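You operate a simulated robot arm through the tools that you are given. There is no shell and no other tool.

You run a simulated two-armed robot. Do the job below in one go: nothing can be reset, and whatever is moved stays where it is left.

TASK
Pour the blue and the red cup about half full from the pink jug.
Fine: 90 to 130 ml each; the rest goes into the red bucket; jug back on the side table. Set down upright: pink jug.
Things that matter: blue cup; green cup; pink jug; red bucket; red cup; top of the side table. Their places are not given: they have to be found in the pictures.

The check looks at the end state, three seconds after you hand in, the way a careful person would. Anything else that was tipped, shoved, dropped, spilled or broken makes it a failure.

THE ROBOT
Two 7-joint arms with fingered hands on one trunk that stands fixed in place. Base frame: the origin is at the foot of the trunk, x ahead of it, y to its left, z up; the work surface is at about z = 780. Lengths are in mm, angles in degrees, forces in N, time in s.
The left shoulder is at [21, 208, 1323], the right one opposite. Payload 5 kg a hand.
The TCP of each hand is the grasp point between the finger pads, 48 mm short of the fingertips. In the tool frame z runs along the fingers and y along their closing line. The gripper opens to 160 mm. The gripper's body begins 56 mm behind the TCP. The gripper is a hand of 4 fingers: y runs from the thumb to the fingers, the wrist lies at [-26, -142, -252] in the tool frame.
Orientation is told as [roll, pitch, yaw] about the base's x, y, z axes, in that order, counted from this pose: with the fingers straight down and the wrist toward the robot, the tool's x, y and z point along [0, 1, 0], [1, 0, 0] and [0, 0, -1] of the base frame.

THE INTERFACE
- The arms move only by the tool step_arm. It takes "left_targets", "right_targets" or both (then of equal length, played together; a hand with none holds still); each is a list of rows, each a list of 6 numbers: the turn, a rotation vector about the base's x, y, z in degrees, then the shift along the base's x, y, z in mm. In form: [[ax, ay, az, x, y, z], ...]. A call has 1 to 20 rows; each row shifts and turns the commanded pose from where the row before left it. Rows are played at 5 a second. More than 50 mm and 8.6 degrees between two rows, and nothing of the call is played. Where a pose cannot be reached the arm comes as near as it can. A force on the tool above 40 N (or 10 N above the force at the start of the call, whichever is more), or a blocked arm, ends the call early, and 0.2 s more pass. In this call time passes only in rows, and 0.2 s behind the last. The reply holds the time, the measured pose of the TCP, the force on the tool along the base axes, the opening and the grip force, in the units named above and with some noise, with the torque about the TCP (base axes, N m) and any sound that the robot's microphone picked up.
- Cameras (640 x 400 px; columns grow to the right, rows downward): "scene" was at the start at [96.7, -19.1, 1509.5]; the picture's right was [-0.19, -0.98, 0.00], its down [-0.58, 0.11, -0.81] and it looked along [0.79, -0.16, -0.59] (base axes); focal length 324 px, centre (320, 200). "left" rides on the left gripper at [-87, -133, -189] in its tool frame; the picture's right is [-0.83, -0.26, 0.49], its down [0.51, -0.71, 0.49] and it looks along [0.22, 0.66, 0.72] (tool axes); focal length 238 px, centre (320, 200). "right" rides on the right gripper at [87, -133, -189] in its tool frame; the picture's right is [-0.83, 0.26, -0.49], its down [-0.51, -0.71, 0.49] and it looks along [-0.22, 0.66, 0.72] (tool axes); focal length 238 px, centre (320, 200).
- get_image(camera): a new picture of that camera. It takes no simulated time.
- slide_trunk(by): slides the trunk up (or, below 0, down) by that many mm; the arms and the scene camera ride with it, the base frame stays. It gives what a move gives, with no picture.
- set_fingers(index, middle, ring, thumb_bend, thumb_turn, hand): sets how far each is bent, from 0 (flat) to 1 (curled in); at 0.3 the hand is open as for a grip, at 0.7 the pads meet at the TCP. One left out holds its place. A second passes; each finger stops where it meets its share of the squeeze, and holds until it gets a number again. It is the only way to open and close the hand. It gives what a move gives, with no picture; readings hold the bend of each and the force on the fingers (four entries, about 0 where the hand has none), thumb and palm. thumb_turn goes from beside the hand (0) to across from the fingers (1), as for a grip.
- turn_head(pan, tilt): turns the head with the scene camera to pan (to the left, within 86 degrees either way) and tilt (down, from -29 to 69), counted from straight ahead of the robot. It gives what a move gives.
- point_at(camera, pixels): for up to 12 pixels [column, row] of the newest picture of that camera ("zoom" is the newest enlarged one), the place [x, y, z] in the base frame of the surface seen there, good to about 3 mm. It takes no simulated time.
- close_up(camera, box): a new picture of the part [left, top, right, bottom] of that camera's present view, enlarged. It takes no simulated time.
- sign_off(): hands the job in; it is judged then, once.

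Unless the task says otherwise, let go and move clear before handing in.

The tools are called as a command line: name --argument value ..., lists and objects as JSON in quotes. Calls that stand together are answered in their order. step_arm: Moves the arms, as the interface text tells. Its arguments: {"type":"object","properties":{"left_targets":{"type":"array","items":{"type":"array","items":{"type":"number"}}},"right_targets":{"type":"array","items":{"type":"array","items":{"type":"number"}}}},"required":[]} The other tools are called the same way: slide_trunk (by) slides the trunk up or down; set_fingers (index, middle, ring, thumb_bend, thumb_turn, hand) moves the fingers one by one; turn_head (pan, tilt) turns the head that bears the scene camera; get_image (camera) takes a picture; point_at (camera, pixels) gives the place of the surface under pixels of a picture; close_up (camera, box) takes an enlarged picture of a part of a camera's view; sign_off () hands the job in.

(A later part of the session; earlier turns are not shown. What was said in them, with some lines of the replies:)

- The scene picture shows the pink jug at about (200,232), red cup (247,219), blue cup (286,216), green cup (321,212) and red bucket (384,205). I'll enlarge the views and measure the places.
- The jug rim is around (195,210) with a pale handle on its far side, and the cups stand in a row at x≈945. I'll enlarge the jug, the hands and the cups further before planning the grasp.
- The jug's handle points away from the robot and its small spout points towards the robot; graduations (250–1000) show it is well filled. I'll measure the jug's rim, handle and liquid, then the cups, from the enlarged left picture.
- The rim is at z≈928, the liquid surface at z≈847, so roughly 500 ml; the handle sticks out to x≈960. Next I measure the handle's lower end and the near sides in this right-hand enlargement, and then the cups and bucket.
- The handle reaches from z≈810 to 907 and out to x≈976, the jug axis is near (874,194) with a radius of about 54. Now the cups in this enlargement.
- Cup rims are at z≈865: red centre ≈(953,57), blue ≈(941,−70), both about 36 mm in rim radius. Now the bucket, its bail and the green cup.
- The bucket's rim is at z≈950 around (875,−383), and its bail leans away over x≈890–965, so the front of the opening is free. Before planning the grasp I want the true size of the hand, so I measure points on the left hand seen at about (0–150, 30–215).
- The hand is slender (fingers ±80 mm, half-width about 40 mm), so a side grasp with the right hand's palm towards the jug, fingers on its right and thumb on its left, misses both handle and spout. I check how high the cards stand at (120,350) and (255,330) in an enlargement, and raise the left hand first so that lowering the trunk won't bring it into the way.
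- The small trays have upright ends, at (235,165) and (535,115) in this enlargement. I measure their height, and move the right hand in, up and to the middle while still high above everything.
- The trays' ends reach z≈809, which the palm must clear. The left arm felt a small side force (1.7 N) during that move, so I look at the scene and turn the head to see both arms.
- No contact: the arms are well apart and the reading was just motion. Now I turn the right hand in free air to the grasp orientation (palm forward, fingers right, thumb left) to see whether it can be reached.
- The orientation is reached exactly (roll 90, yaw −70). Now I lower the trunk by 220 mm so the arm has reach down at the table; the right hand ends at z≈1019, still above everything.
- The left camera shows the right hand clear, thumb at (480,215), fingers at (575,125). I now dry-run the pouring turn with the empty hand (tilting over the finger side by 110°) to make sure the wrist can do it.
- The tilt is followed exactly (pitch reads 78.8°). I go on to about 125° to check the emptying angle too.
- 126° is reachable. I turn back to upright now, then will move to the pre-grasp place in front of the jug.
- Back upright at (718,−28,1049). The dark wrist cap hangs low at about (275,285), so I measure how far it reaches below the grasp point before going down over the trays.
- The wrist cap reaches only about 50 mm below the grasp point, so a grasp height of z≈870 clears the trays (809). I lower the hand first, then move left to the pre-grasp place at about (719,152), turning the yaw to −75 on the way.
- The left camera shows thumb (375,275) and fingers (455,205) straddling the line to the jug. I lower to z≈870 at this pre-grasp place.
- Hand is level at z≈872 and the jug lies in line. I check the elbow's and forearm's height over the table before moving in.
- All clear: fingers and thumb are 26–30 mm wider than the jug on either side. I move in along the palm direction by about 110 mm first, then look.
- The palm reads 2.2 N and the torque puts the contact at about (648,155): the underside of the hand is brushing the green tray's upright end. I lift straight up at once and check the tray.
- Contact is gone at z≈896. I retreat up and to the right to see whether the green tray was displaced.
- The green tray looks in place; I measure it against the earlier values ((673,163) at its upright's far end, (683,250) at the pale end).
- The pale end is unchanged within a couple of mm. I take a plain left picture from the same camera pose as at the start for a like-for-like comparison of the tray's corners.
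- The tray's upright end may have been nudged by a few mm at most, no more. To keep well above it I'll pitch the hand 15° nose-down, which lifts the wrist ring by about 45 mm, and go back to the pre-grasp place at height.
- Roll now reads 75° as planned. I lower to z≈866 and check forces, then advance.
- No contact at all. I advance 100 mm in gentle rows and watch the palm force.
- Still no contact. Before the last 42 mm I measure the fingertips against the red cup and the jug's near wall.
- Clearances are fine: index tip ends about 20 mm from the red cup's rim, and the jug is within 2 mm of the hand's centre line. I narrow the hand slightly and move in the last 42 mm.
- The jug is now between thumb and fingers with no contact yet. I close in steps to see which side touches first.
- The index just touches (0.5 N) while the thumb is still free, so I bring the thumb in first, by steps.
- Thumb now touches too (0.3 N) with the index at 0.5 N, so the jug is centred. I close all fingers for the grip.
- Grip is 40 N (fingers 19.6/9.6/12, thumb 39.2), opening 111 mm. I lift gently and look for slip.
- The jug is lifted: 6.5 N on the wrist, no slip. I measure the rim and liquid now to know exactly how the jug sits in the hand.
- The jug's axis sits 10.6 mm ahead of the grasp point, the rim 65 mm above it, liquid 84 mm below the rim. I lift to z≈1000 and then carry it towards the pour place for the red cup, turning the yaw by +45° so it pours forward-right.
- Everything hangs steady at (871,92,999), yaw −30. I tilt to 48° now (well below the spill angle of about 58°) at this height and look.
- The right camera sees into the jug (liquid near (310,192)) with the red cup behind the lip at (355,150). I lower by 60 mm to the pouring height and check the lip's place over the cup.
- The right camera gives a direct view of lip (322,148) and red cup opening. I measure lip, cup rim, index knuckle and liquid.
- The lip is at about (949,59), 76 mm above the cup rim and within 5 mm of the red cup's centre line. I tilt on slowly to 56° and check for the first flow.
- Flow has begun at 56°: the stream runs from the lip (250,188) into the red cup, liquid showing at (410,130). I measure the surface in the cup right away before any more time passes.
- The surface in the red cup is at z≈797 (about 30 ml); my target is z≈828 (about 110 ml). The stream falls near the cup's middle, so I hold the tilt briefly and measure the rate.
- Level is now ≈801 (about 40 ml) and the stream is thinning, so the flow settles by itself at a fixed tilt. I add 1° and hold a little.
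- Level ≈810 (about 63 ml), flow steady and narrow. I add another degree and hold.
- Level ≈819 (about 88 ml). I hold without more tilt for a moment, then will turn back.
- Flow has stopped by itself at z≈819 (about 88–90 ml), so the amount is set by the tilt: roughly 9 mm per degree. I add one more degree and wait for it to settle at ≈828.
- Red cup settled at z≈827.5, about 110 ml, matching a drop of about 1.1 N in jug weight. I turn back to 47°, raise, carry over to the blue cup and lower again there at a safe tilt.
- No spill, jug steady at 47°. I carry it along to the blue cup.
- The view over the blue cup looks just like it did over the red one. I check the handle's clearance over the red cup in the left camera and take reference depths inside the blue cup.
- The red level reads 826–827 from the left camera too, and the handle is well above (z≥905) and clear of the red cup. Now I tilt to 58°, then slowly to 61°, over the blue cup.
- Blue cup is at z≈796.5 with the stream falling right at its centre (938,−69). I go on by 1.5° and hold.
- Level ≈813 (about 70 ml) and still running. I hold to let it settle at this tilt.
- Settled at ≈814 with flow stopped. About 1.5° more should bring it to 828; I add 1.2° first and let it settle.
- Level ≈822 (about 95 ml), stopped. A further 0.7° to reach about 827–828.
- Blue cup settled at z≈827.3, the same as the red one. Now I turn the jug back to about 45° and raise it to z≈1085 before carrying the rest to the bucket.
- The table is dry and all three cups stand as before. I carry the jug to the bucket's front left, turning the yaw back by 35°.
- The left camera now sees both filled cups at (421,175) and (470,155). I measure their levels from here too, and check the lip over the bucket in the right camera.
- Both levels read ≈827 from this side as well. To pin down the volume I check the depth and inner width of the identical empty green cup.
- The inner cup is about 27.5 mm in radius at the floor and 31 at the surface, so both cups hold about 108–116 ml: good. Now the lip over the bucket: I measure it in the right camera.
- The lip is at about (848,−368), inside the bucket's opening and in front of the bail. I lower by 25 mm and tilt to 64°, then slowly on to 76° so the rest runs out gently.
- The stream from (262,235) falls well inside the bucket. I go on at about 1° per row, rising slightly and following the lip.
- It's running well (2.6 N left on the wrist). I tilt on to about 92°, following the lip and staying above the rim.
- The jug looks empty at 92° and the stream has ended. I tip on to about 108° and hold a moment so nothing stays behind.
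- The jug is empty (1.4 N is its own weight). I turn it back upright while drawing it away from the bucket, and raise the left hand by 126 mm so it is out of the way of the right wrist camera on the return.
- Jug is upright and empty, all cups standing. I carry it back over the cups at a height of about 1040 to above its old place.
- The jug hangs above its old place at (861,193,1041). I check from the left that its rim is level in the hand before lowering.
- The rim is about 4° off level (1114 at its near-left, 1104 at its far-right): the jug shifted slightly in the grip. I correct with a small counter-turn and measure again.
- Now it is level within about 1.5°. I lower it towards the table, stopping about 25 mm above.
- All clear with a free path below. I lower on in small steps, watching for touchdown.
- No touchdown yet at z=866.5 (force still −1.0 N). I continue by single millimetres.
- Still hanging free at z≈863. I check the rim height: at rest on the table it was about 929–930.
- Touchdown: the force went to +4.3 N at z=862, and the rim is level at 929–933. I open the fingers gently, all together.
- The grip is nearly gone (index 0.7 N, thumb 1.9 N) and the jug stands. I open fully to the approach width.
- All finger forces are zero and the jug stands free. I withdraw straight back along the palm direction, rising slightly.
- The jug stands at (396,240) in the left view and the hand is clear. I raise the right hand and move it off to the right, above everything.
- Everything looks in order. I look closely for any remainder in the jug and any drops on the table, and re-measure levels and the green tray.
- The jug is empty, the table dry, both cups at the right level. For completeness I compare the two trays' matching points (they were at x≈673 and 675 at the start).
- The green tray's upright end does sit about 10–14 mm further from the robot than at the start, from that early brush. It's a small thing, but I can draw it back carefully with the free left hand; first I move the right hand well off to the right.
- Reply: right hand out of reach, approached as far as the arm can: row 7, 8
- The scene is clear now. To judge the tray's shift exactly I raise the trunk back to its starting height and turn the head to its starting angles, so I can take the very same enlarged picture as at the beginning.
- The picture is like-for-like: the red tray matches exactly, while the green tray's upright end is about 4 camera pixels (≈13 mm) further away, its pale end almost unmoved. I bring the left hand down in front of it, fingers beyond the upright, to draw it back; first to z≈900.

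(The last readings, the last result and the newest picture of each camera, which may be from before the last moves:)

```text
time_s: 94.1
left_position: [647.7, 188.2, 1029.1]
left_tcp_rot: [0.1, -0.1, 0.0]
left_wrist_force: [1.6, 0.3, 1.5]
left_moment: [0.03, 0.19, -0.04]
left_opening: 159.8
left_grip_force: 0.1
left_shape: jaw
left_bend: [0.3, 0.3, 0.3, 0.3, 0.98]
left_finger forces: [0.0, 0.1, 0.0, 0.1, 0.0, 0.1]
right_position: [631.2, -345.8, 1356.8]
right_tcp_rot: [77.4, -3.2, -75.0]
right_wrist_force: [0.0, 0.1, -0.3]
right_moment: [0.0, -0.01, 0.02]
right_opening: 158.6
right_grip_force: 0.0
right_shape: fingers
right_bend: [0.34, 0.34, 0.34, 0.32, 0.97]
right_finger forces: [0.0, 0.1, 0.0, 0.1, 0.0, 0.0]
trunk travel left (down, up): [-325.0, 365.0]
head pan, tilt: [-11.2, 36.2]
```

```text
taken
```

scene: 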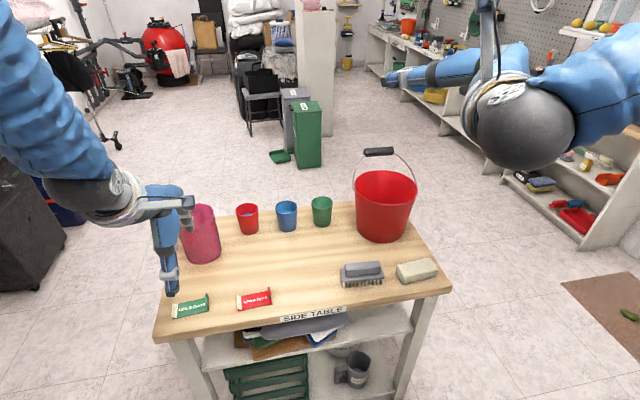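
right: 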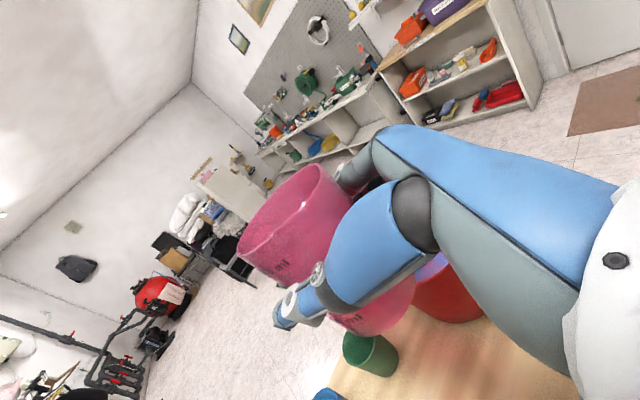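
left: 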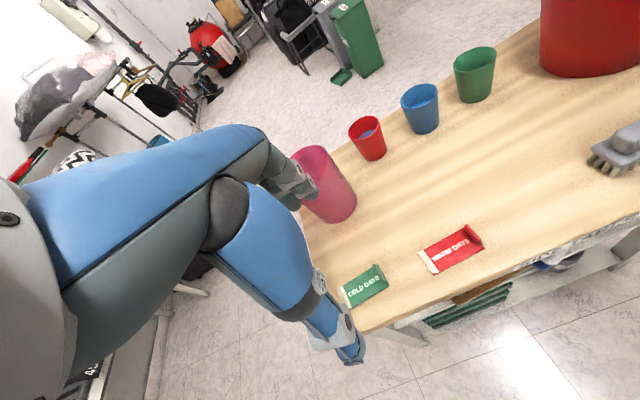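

Left hand is at (648,188,1029), on track and clear of the jug. I go down further to about z=880 and look closely.

step_arm --left_targets '[[0, 0, 0, -5, -6.5, -40], [0, 0, 0, -5, -6.5, -40], [0, 0, 0, -5, -6.5, -40], [0, 0, 0, 0, 0, -25]]'

close_up --camera "scene" --box '[130, 190, 290, 340]'

close_up --camera "left" --box '[240, 120, 480, 390]'

```text
time_s: 95.1
left_position: [630.5, 167.9, 885.6]
left_tcp_rot: [0.0, 0.0, 0.0]
left_wrist_force: [1.5, -0.1, 0.3]
left_moment: [-0.01, 0.13, -0.03]
left_opening: 159.8
left_grip_force: 0.0
left_shape: jaw
left_bend: [0.3, 0.3, 0.3, 0.3, 0.98]
left_finger forces: [0.1, 0.0, 0.0, 0.0, 0.0, 0.0]
right_position: [630.2, -343.5, 1357.6]
right_tcp_rot: [77.3, -3.3, -75.1]
right_wrist_force: [0.1, -0.6, -0.2]
right_moment: [0.01, -0.03, -0.02]
right_opening: 158.5
right_grip_force: 0.0
right_shape: fingers
right_bend: [0.34, 0.34, 0.34, 0.32, 0.97]
right_finger forces: [0.0, 0.0, 0.1, 0.0, 0.1, 0.1]
trunk travel left (down, up): [-325.0, 365.0]
head pan, tilt: [-11.2, 36.2]
```

```text
2.67 times, centred on (210, 265) of scene
```

zoom: 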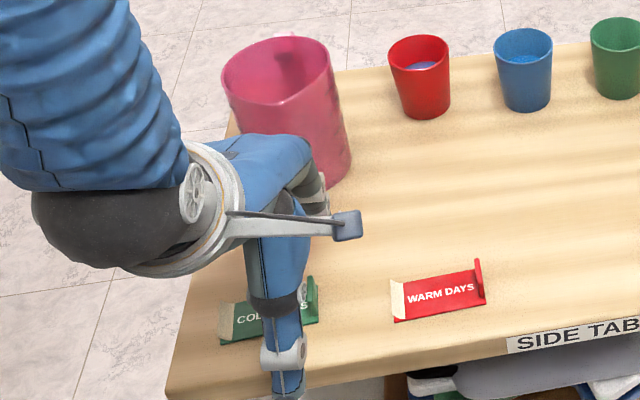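

```text
1.48 times, centred on (360, 255) of left
```

zoom: 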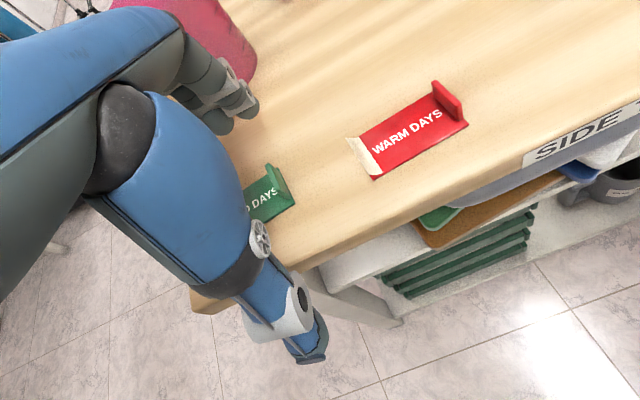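

The left view shows fingertips at (220–250, 105–125) and the tray's upright at (278,185). I measure both.

point_at --camera "zoom" --pixels '[[250, 108], [255, 100], [222, 125], [228, 130], [270, 168], [283, 190], [292, 207], [275, 180], [240, 95], [212, 100], [318, 345], [265, 215]]'

```text
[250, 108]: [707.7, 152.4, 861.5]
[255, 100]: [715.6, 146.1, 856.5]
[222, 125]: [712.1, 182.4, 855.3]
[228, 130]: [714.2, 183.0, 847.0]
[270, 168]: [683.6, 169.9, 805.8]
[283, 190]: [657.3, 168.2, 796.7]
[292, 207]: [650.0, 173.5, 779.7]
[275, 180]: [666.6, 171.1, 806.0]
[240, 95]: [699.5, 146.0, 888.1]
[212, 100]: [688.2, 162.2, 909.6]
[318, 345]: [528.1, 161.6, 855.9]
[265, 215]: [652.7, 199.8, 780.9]
```

The middle finger needs to line up with the upright (y≈169): I shift the hand 8 mm to the right and lower to z≈850, then measure the tips again.

step_arm --left_targets '[[0, 0, 0, 2, -8, 0], [0, 0, 0, 0, 0, -18], [0, 0, 0, 0, 0, -16]]'

close_up --camera "left" --box '[270, 130, 400, 250]'

point_at --camera "zoom" --pixels '[[200, 200], [250, 200], [280, 220]]'

close_up --camera "scene" --box '[180, 230, 260, 340]'

```text
time_s: 95.9
left_position: [632.1, 158.4, 851.1]
left_tcp_rot: [-0.1, -0.1, -0.1]
left_wrist_force: [0.7, -0.6, 0.7]
left_moment: [-0.01, 0.07, 0.01]
left_opening: 159.7
left_grip_force: 0.0
left_shape: jaw
left_bend: [0.3, 0.3, 0.3, 0.3, 0.98]
left_finger forces: [0.0, 0.0, 0.2, 0.0, 0.0, 0.1]
right_position: [631.4, -344.8, 1357.3]
right_tcp_rot: [77.4, -3.2, -75.0]
right_wrist_force: [1.0, 0.1, -0.5]
right_moment: [-0.03, 0.01, 0.06]
right_opening: 158.7
right_grip_force: 0.2
right_shape: fingers
right_bend: [0.34, 0.34, 0.34, 0.32, 0.97]
right_finger forces: [0.0, 0.0, 0.1, 0.0, 0.1, 0.1]
trunk travel left (down, up): [-325.0, 365.0]
head pan, tilt: [-11.2, 36.2]
```

```text
3.33 times, centred on (335, 190) of left
```

zoom: 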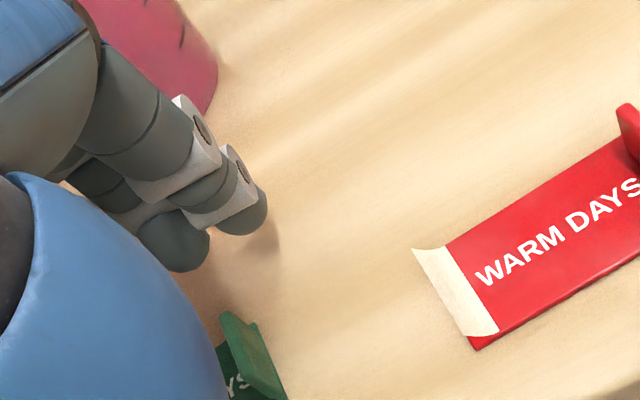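

```text
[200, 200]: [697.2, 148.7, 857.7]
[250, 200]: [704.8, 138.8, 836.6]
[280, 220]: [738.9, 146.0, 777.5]
```

```text
3.64 times, centred on (220, 285) of scene
```

zoom: 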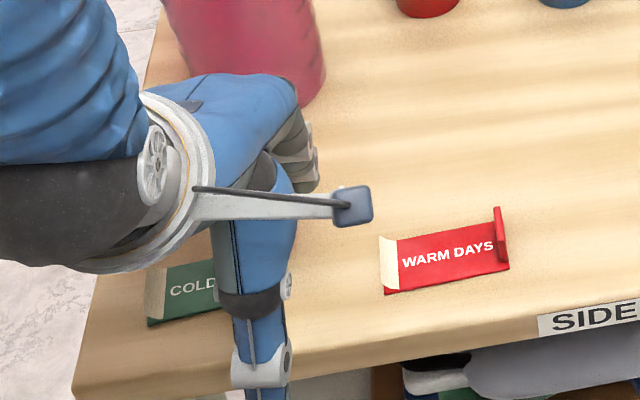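

close_up --camera "left" --box '[270, 130, 400, 250]'

point_at --camera "zoom" --pixels '[[245, 228], [225, 232], [262, 212], [180, 265], [165, 255], [205, 250], [228, 318], [222, 325], [245, 345], [280, 390], [258, 325], [150, 235]]'

```text
3.33 times, centred on (335, 190) of left
```

zoom: 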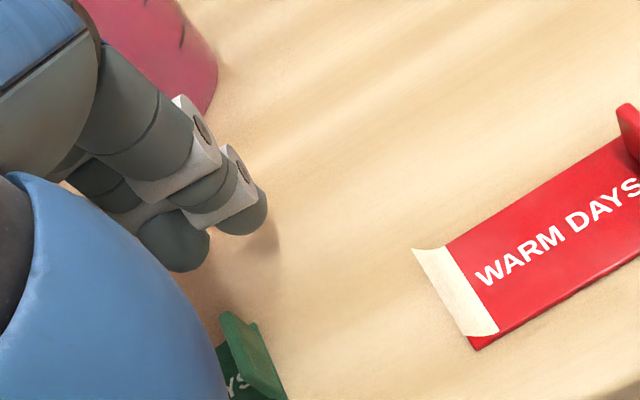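

```text
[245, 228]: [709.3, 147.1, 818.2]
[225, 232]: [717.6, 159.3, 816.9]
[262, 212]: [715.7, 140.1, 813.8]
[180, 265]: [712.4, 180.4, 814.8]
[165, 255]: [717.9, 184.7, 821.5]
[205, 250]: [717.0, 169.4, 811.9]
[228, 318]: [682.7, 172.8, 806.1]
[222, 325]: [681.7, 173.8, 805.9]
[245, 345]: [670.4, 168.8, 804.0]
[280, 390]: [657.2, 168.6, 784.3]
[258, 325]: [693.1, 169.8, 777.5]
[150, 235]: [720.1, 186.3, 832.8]
```

The middle fingertip (y≈170–186) nearly lines up with the upright (y≈166–174); both tips are at z≈812. I shift 8 mm more to the right and lower 15 mm so the tip is beside the upright, well off the table.

step_arm --left_targets '[[0, 0, 0, 0, -8, 0], [0, 0, 0, 0, 0, -8], [0, 0, 0, 0, 0, -7]]'

close_up --camera "left" --box '[270, 130, 400, 250]'

point_at --camera "zoom" --pixels '[[245, 228], [225, 232], [180, 265], [165, 255], [205, 250], [200, 290], [205, 300], [225, 320], [240, 300], [260, 350]]'

```text
time_s: 96.7
left_position: [631.2, 151.5, 837.3]
left_tcp_rot: [0.1, 0.0, 0.0]
left_wrist_force: [-0.2, -0.1, 0.0]
left_moment: [0.0, -0.01, 0.01]
left_opening: 160.0
left_grip_force: 0.1
left_shape: jaw
left_bend: [0.3, 0.3, 0.3, 0.3, 0.98]
left_finger forces: [0.0, 0.1, 0.0, 0.0, 0.1, 0.0]
right_position: [631.0, -345.1, 1357.9]
right_tcp_rot: [77.5, -3.3, -75.2]
right_wrist_force: [-0.2, -0.4, 0.0]
right_moment: [-0.02, -0.04, 0.06]
right_opening: 158.6
right_grip_force: 0.1
right_shape: fingers
right_bend: [0.34, 0.34, 0.34, 0.32, 0.97]
right_finger forces: [0.0, 0.0, 0.0, 0.1, 0.1, 0.0]
trunk travel left (down, up): [-325.0, 365.0]
head pan, tilt: [-11.2, 36.2]
```

```text
3.33 times, centred on (335, 190) of left
```

zoom: 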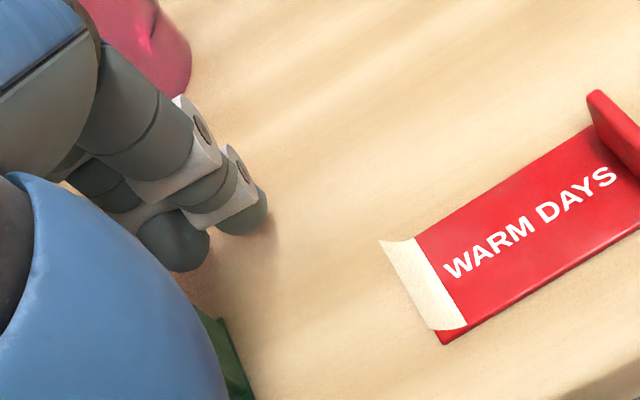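

```text
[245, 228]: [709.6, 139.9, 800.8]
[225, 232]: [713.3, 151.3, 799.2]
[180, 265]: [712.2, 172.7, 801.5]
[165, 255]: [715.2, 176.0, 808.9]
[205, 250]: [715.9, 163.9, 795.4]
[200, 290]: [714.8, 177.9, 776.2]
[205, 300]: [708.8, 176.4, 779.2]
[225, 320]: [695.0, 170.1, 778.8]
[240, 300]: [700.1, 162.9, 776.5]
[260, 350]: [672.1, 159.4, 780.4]
```

Tips are at z≈796–800, the middle one at y≈163–177, right behind the upright. I draw back 29 mm slowly (contact is expected after about 22 mm) and watch the force.

step_arm --left_targets '[[0, 0, 0, -6, 0, 0], [0, 0, 0, -6, 0, 0], [0, 0, 0, -5, 0, 0], [0, 0, 0, -3, 0, 0], [0, 0, 0, -3, 0, 0], [0, 0, 0, -3, 0, 0], [0, 0, 0, -3, 0, 0]]'

close_up --camera "left" --box '[270, 130, 400, 250]'

close_up --camera "scene" --box '[160, 270, 290, 340]'

```text
time_s: 98.3
left_position: [602.8, 150.3, 836.8]
left_tcp_rot: [0.0, 0.0, 0.1]
left_wrist_force: [-0.4, -0.5, -0.8]
left_moment: [0.04, -0.02, -0.02]
left_opening: 159.8
left_grip_force: 0.0
left_shape: jaw
left_bend: [0.3, 0.3, 0.3, 0.3, 0.98]
left_finger forces: [0.0, 0.0, 0.0, 0.1, 0.0, 0.1]
right_position: [631.3, -345.6, 1356.6]
right_tcp_rot: [77.4, -3.3, -75.1]
right_wrist_force: [0.1, -0.2, -0.4]
right_moment: [0.0, 0.0, 0.0]
right_opening: 158.5
right_grip_force: 0.0
right_shape: fingers
right_bend: [0.34, 0.34, 0.34, 0.32, 0.97]
right_finger forces: [0.1, 0.0, 0.1, 0.0, 0.1, 0.0]
trunk travel left (down, up): [-325.0, 365.0]
head pan, tilt: [-11.2, 36.2]
```

```text
3.33 times, centred on (335, 190) of left
```

zoom: 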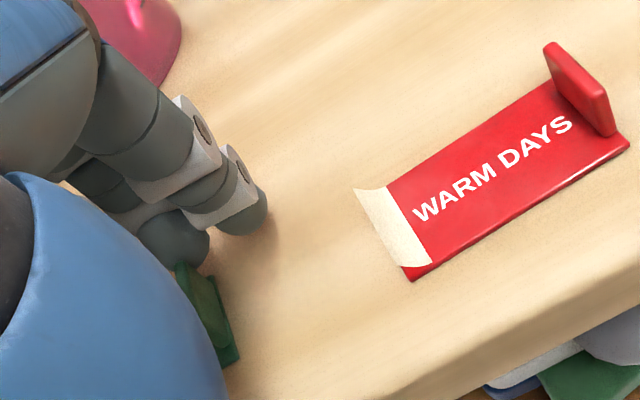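

```text
4.92 times, centred on (225, 305) of scene
```

zoom: 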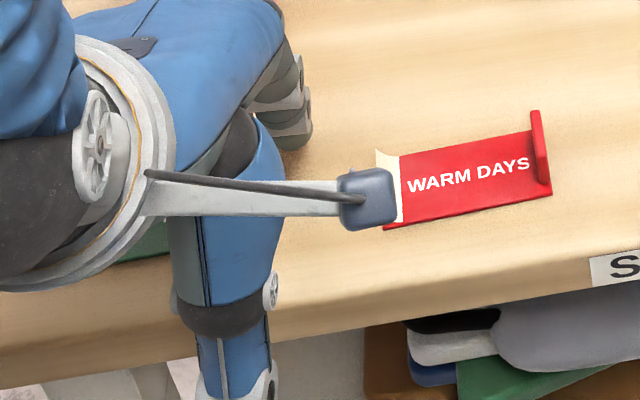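

The upright at (185–235, 265–360) is now right at the middle fingertip. I measure where it is before going further.

close_up --camera "left" --box '[290, 180, 350, 240]'

point_at --camera "zoom" --pixels '[[195, 170], [200, 190], [220, 200], [250, 240], [300, 300], [330, 340], [260, 180], [180, 140], [210, 170], [270, 330]]'

```text
6.67 times, centred on (320, 210) of left
```

zoom: 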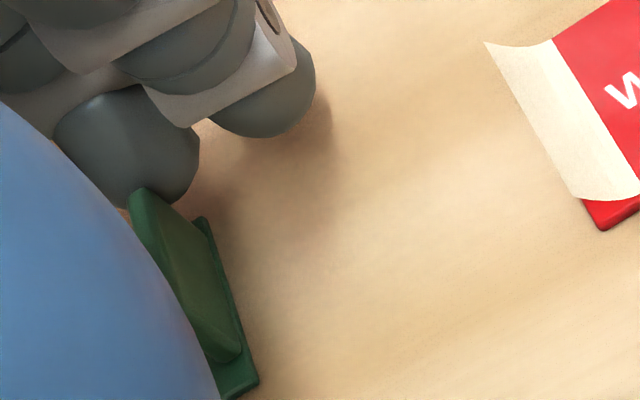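

```text
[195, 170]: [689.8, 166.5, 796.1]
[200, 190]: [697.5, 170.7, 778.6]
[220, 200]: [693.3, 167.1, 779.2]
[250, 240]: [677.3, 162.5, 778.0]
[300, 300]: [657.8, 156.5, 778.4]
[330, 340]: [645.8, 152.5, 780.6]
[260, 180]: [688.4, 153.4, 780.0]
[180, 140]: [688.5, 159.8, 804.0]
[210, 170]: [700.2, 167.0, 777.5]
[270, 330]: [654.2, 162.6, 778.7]
```

point_at --camera "zoom" --pixels '[[142, 197], [155, 215], [135, 205], [200, 222], [235, 350], [255, 383], [160, 195], [185, 180], [180, 240], [215, 255]]'

```text
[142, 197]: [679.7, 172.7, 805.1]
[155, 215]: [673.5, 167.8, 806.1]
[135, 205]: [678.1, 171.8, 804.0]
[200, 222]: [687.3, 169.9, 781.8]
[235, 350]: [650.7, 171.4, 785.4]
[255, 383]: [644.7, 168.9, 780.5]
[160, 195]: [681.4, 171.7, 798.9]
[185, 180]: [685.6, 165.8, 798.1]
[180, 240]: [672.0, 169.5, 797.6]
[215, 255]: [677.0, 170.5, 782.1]
```

The upright's far corner reads x≈680 now (683 before), so contact has just been made. I draw on by another 10 mm in small rows.

step_arm --left_targets '[[0, 0, 0, -2.5, 0, 0], [0, 0, 0, -2.5, 0, 0], [0, 0, 0, -2.5, 0, 0], [0, 0, 0, -2.5, 0, 0]]'

close_up --camera "left" --box '[290, 180, 350, 240]'

point_at --camera "zoom" --pixels '[[142, 197], [155, 215], [200, 222], [235, 350], [255, 383], [195, 215], [230, 340], [250, 380]]'

```text
time_s: 99.3
left_position: [592.5, 152.2, 838.0]
left_tcp_rot: [0.0, 0.0, 0.0]
left_wrist_force: [-0.6, -0.6, 0.4]
left_moment: [0.02, -0.03, 0.05]
left_opening: 159.9
left_grip_force: 0.0
left_shape: jaw
left_bend: [0.3, 0.3, 0.3, 0.3, 0.98]
left_finger forces: [0.0, 0.0, 0.0, 0.0, 0.0, 0.1]
right_position: [631.7, -344.6, 1358.1]
right_tcp_rot: [77.2, -3.3, -75.1]
right_wrist_force: [0.4, 0.0, -0.1]
right_moment: [0.0, 0.01, -0.01]
right_opening: 158.8
right_grip_force: 0.1
right_shape: fingers
right_bend: [0.34, 0.34, 0.34, 0.32, 0.97]
right_finger forces: [0.1, 0.0, 0.0, 0.0, 0.0, 0.1]
trunk travel left (down, up): [-325.0, 365.0]
head pan, tilt: [-11.2, 36.2]
```

```text
6.67 times, centred on (320, 210) of left
```

zoom: 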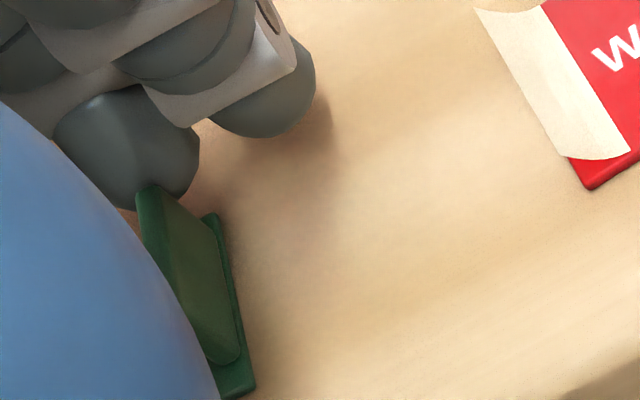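

```text
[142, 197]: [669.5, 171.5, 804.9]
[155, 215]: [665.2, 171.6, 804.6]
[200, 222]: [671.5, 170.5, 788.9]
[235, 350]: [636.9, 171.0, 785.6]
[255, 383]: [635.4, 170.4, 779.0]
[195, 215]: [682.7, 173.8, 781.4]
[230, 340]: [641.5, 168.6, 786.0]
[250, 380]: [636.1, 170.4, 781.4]
```

The upright's far corner is now at x≈669.5, as wanted. I move the finger off (forward 15 mm), then straight up, and compare the picture.

step_arm --left_targets '[[0, 0, 0, 7, 0, 0], [0, 0, 0, 10, 0, 0], [0, 0, 0, 0, 0, 20], [0, 0, 0, 0, 0, 35], [0, 0, 0, 0, 5, 40], [0, 0, 0, 0, 10, 40], [0, 0, 0, 0, 15, 40], [0, 0, 0, 0, 20, 40], [0, 0, 0, 0, 25, 40], [0, 0, 0, 0, 25, 40], [0, 0, 0, 0, 25, 40], [0, 0, 0, 0, 25, 40], [0, 0, 0, 0, 20, 40]]'

close_up --camera "scene" --box '[160, 270, 290, 340]'

get_image --camera "scene"

```text
time_s: 102.1
left_position: [609.0, 323.2, 1254.1]
left_tcp_rot: [0.0, 0.0, 0.0]
left_wrist_force: [-0.7, -0.4, -0.8]
left_moment: [0.02, -0.11, 0.03]
left_opening: 159.9
left_grip_force: 0.0
left_shape: jaw
left_bend: [0.3, 0.3, 0.3, 0.3, 0.98]
left_finger forces: [0.1, 0.1, 0.1, 0.1, 0.0, 0.0]
right_position: [628.9, -344.9, 1358.4]
right_tcp_rot: [77.6, -3.3, -75.1]
right_wrist_force: [-0.5, 0.2, -0.1]
right_moment: [0.01, 0.03, -0.04]
right_opening: 158.6
right_grip_force: 0.0
right_shape: fingers
right_bend: [0.34, 0.34, 0.34, 0.32, 0.97]
right_finger forces: [0.0, 0.0, 0.0, 0.0, 0.1, 0.1]
trunk travel left (down, up): [-325.0, 365.0]
head pan, tilt: [-11.2, 36.2]
```

```text
4.92 times, centred on (225, 305) of scene
```

zoom: 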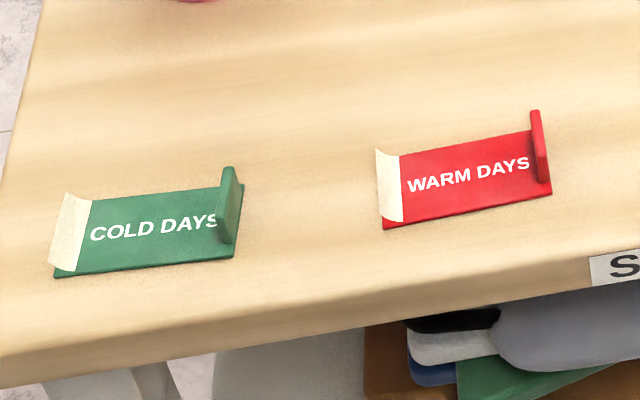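

```text
taken
```

scene: 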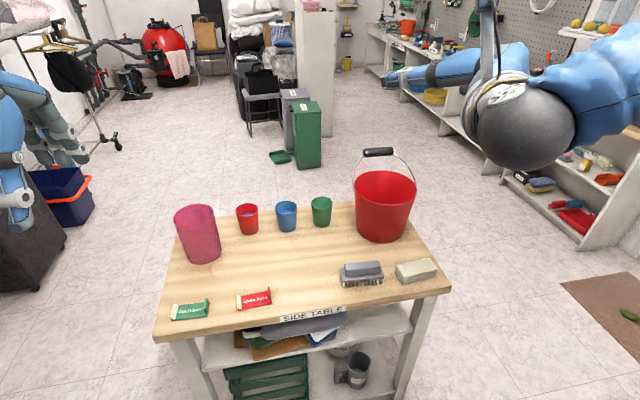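

The tray is now back within about 4–5 mm of its starting place. One last enlarged look over the whole table before handing in.

close_up --camera "scene" --box '[150, 140, 450, 328]'

point_at --camera "zoom" --pixels '[[60, 170], [140, 150], [95, 140], [110, 255], [210, 150], [290, 146], [207, 138], [290, 132], [366, 124], [500, 100]]'

get_image --camera "left"

```text
2.13 times, centred on (300, 234) of scene
```

zoom: 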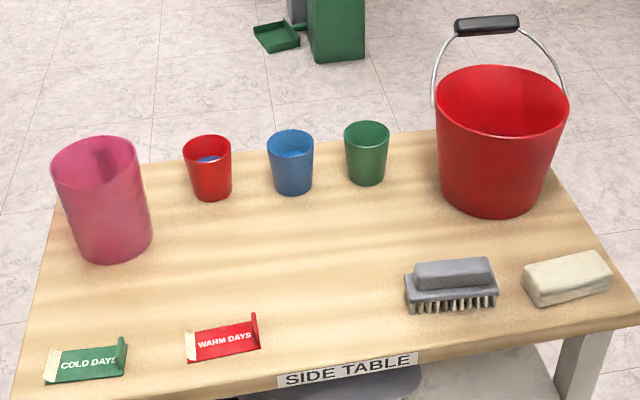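

```text
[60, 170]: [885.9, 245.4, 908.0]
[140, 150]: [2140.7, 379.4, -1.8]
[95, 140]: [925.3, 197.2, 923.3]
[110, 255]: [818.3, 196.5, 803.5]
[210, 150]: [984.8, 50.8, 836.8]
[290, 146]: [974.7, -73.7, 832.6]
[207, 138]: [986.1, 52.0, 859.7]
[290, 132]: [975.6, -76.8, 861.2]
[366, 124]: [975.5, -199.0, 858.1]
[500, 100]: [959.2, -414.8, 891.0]
```

```text
taken
```

left: 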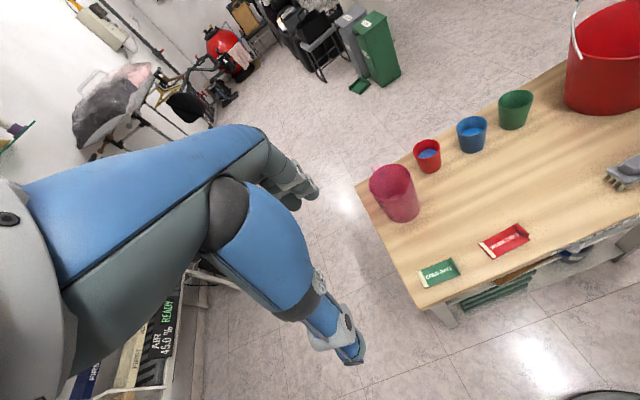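

The last pictures match the starting scene: the jug (100,200) stands upright and empty, and the red and blue cups hold liquid to z≈827 (about 110 ml each). The green cup, bucket, brush and block are where they were, the table is dry, and both hands are clear, so I hand in.

sign_off

```text
The job is handed in.
```

The job is handed in. The red and blue cups each hold about 110 ml, the rest went into the red bucket, and the empty jug stands upright on the side table near its old place.

- **Cups:** the liquid surface read about z = 827 in both cups. From the cup shape that is roughly 106–116 ml each, inside the 90–130 ml range. The jug got lighter by a matching amount.
- **Jug:** it is empty, and its rim was level when I set it down. It sits within about 1 cm of where it started.
- **Green tray ("COLD DAYS"):** on my first approach the underside of the right hand brushed it and shifted it by about 1 cm. I drew it back with the left hand to within about 4–5 mm of where it was, slightly turned.
- **Everything else:** the green cup, bucket, red tray, brush and block were not touched. I saw no spills on the table, and both hands are clear.
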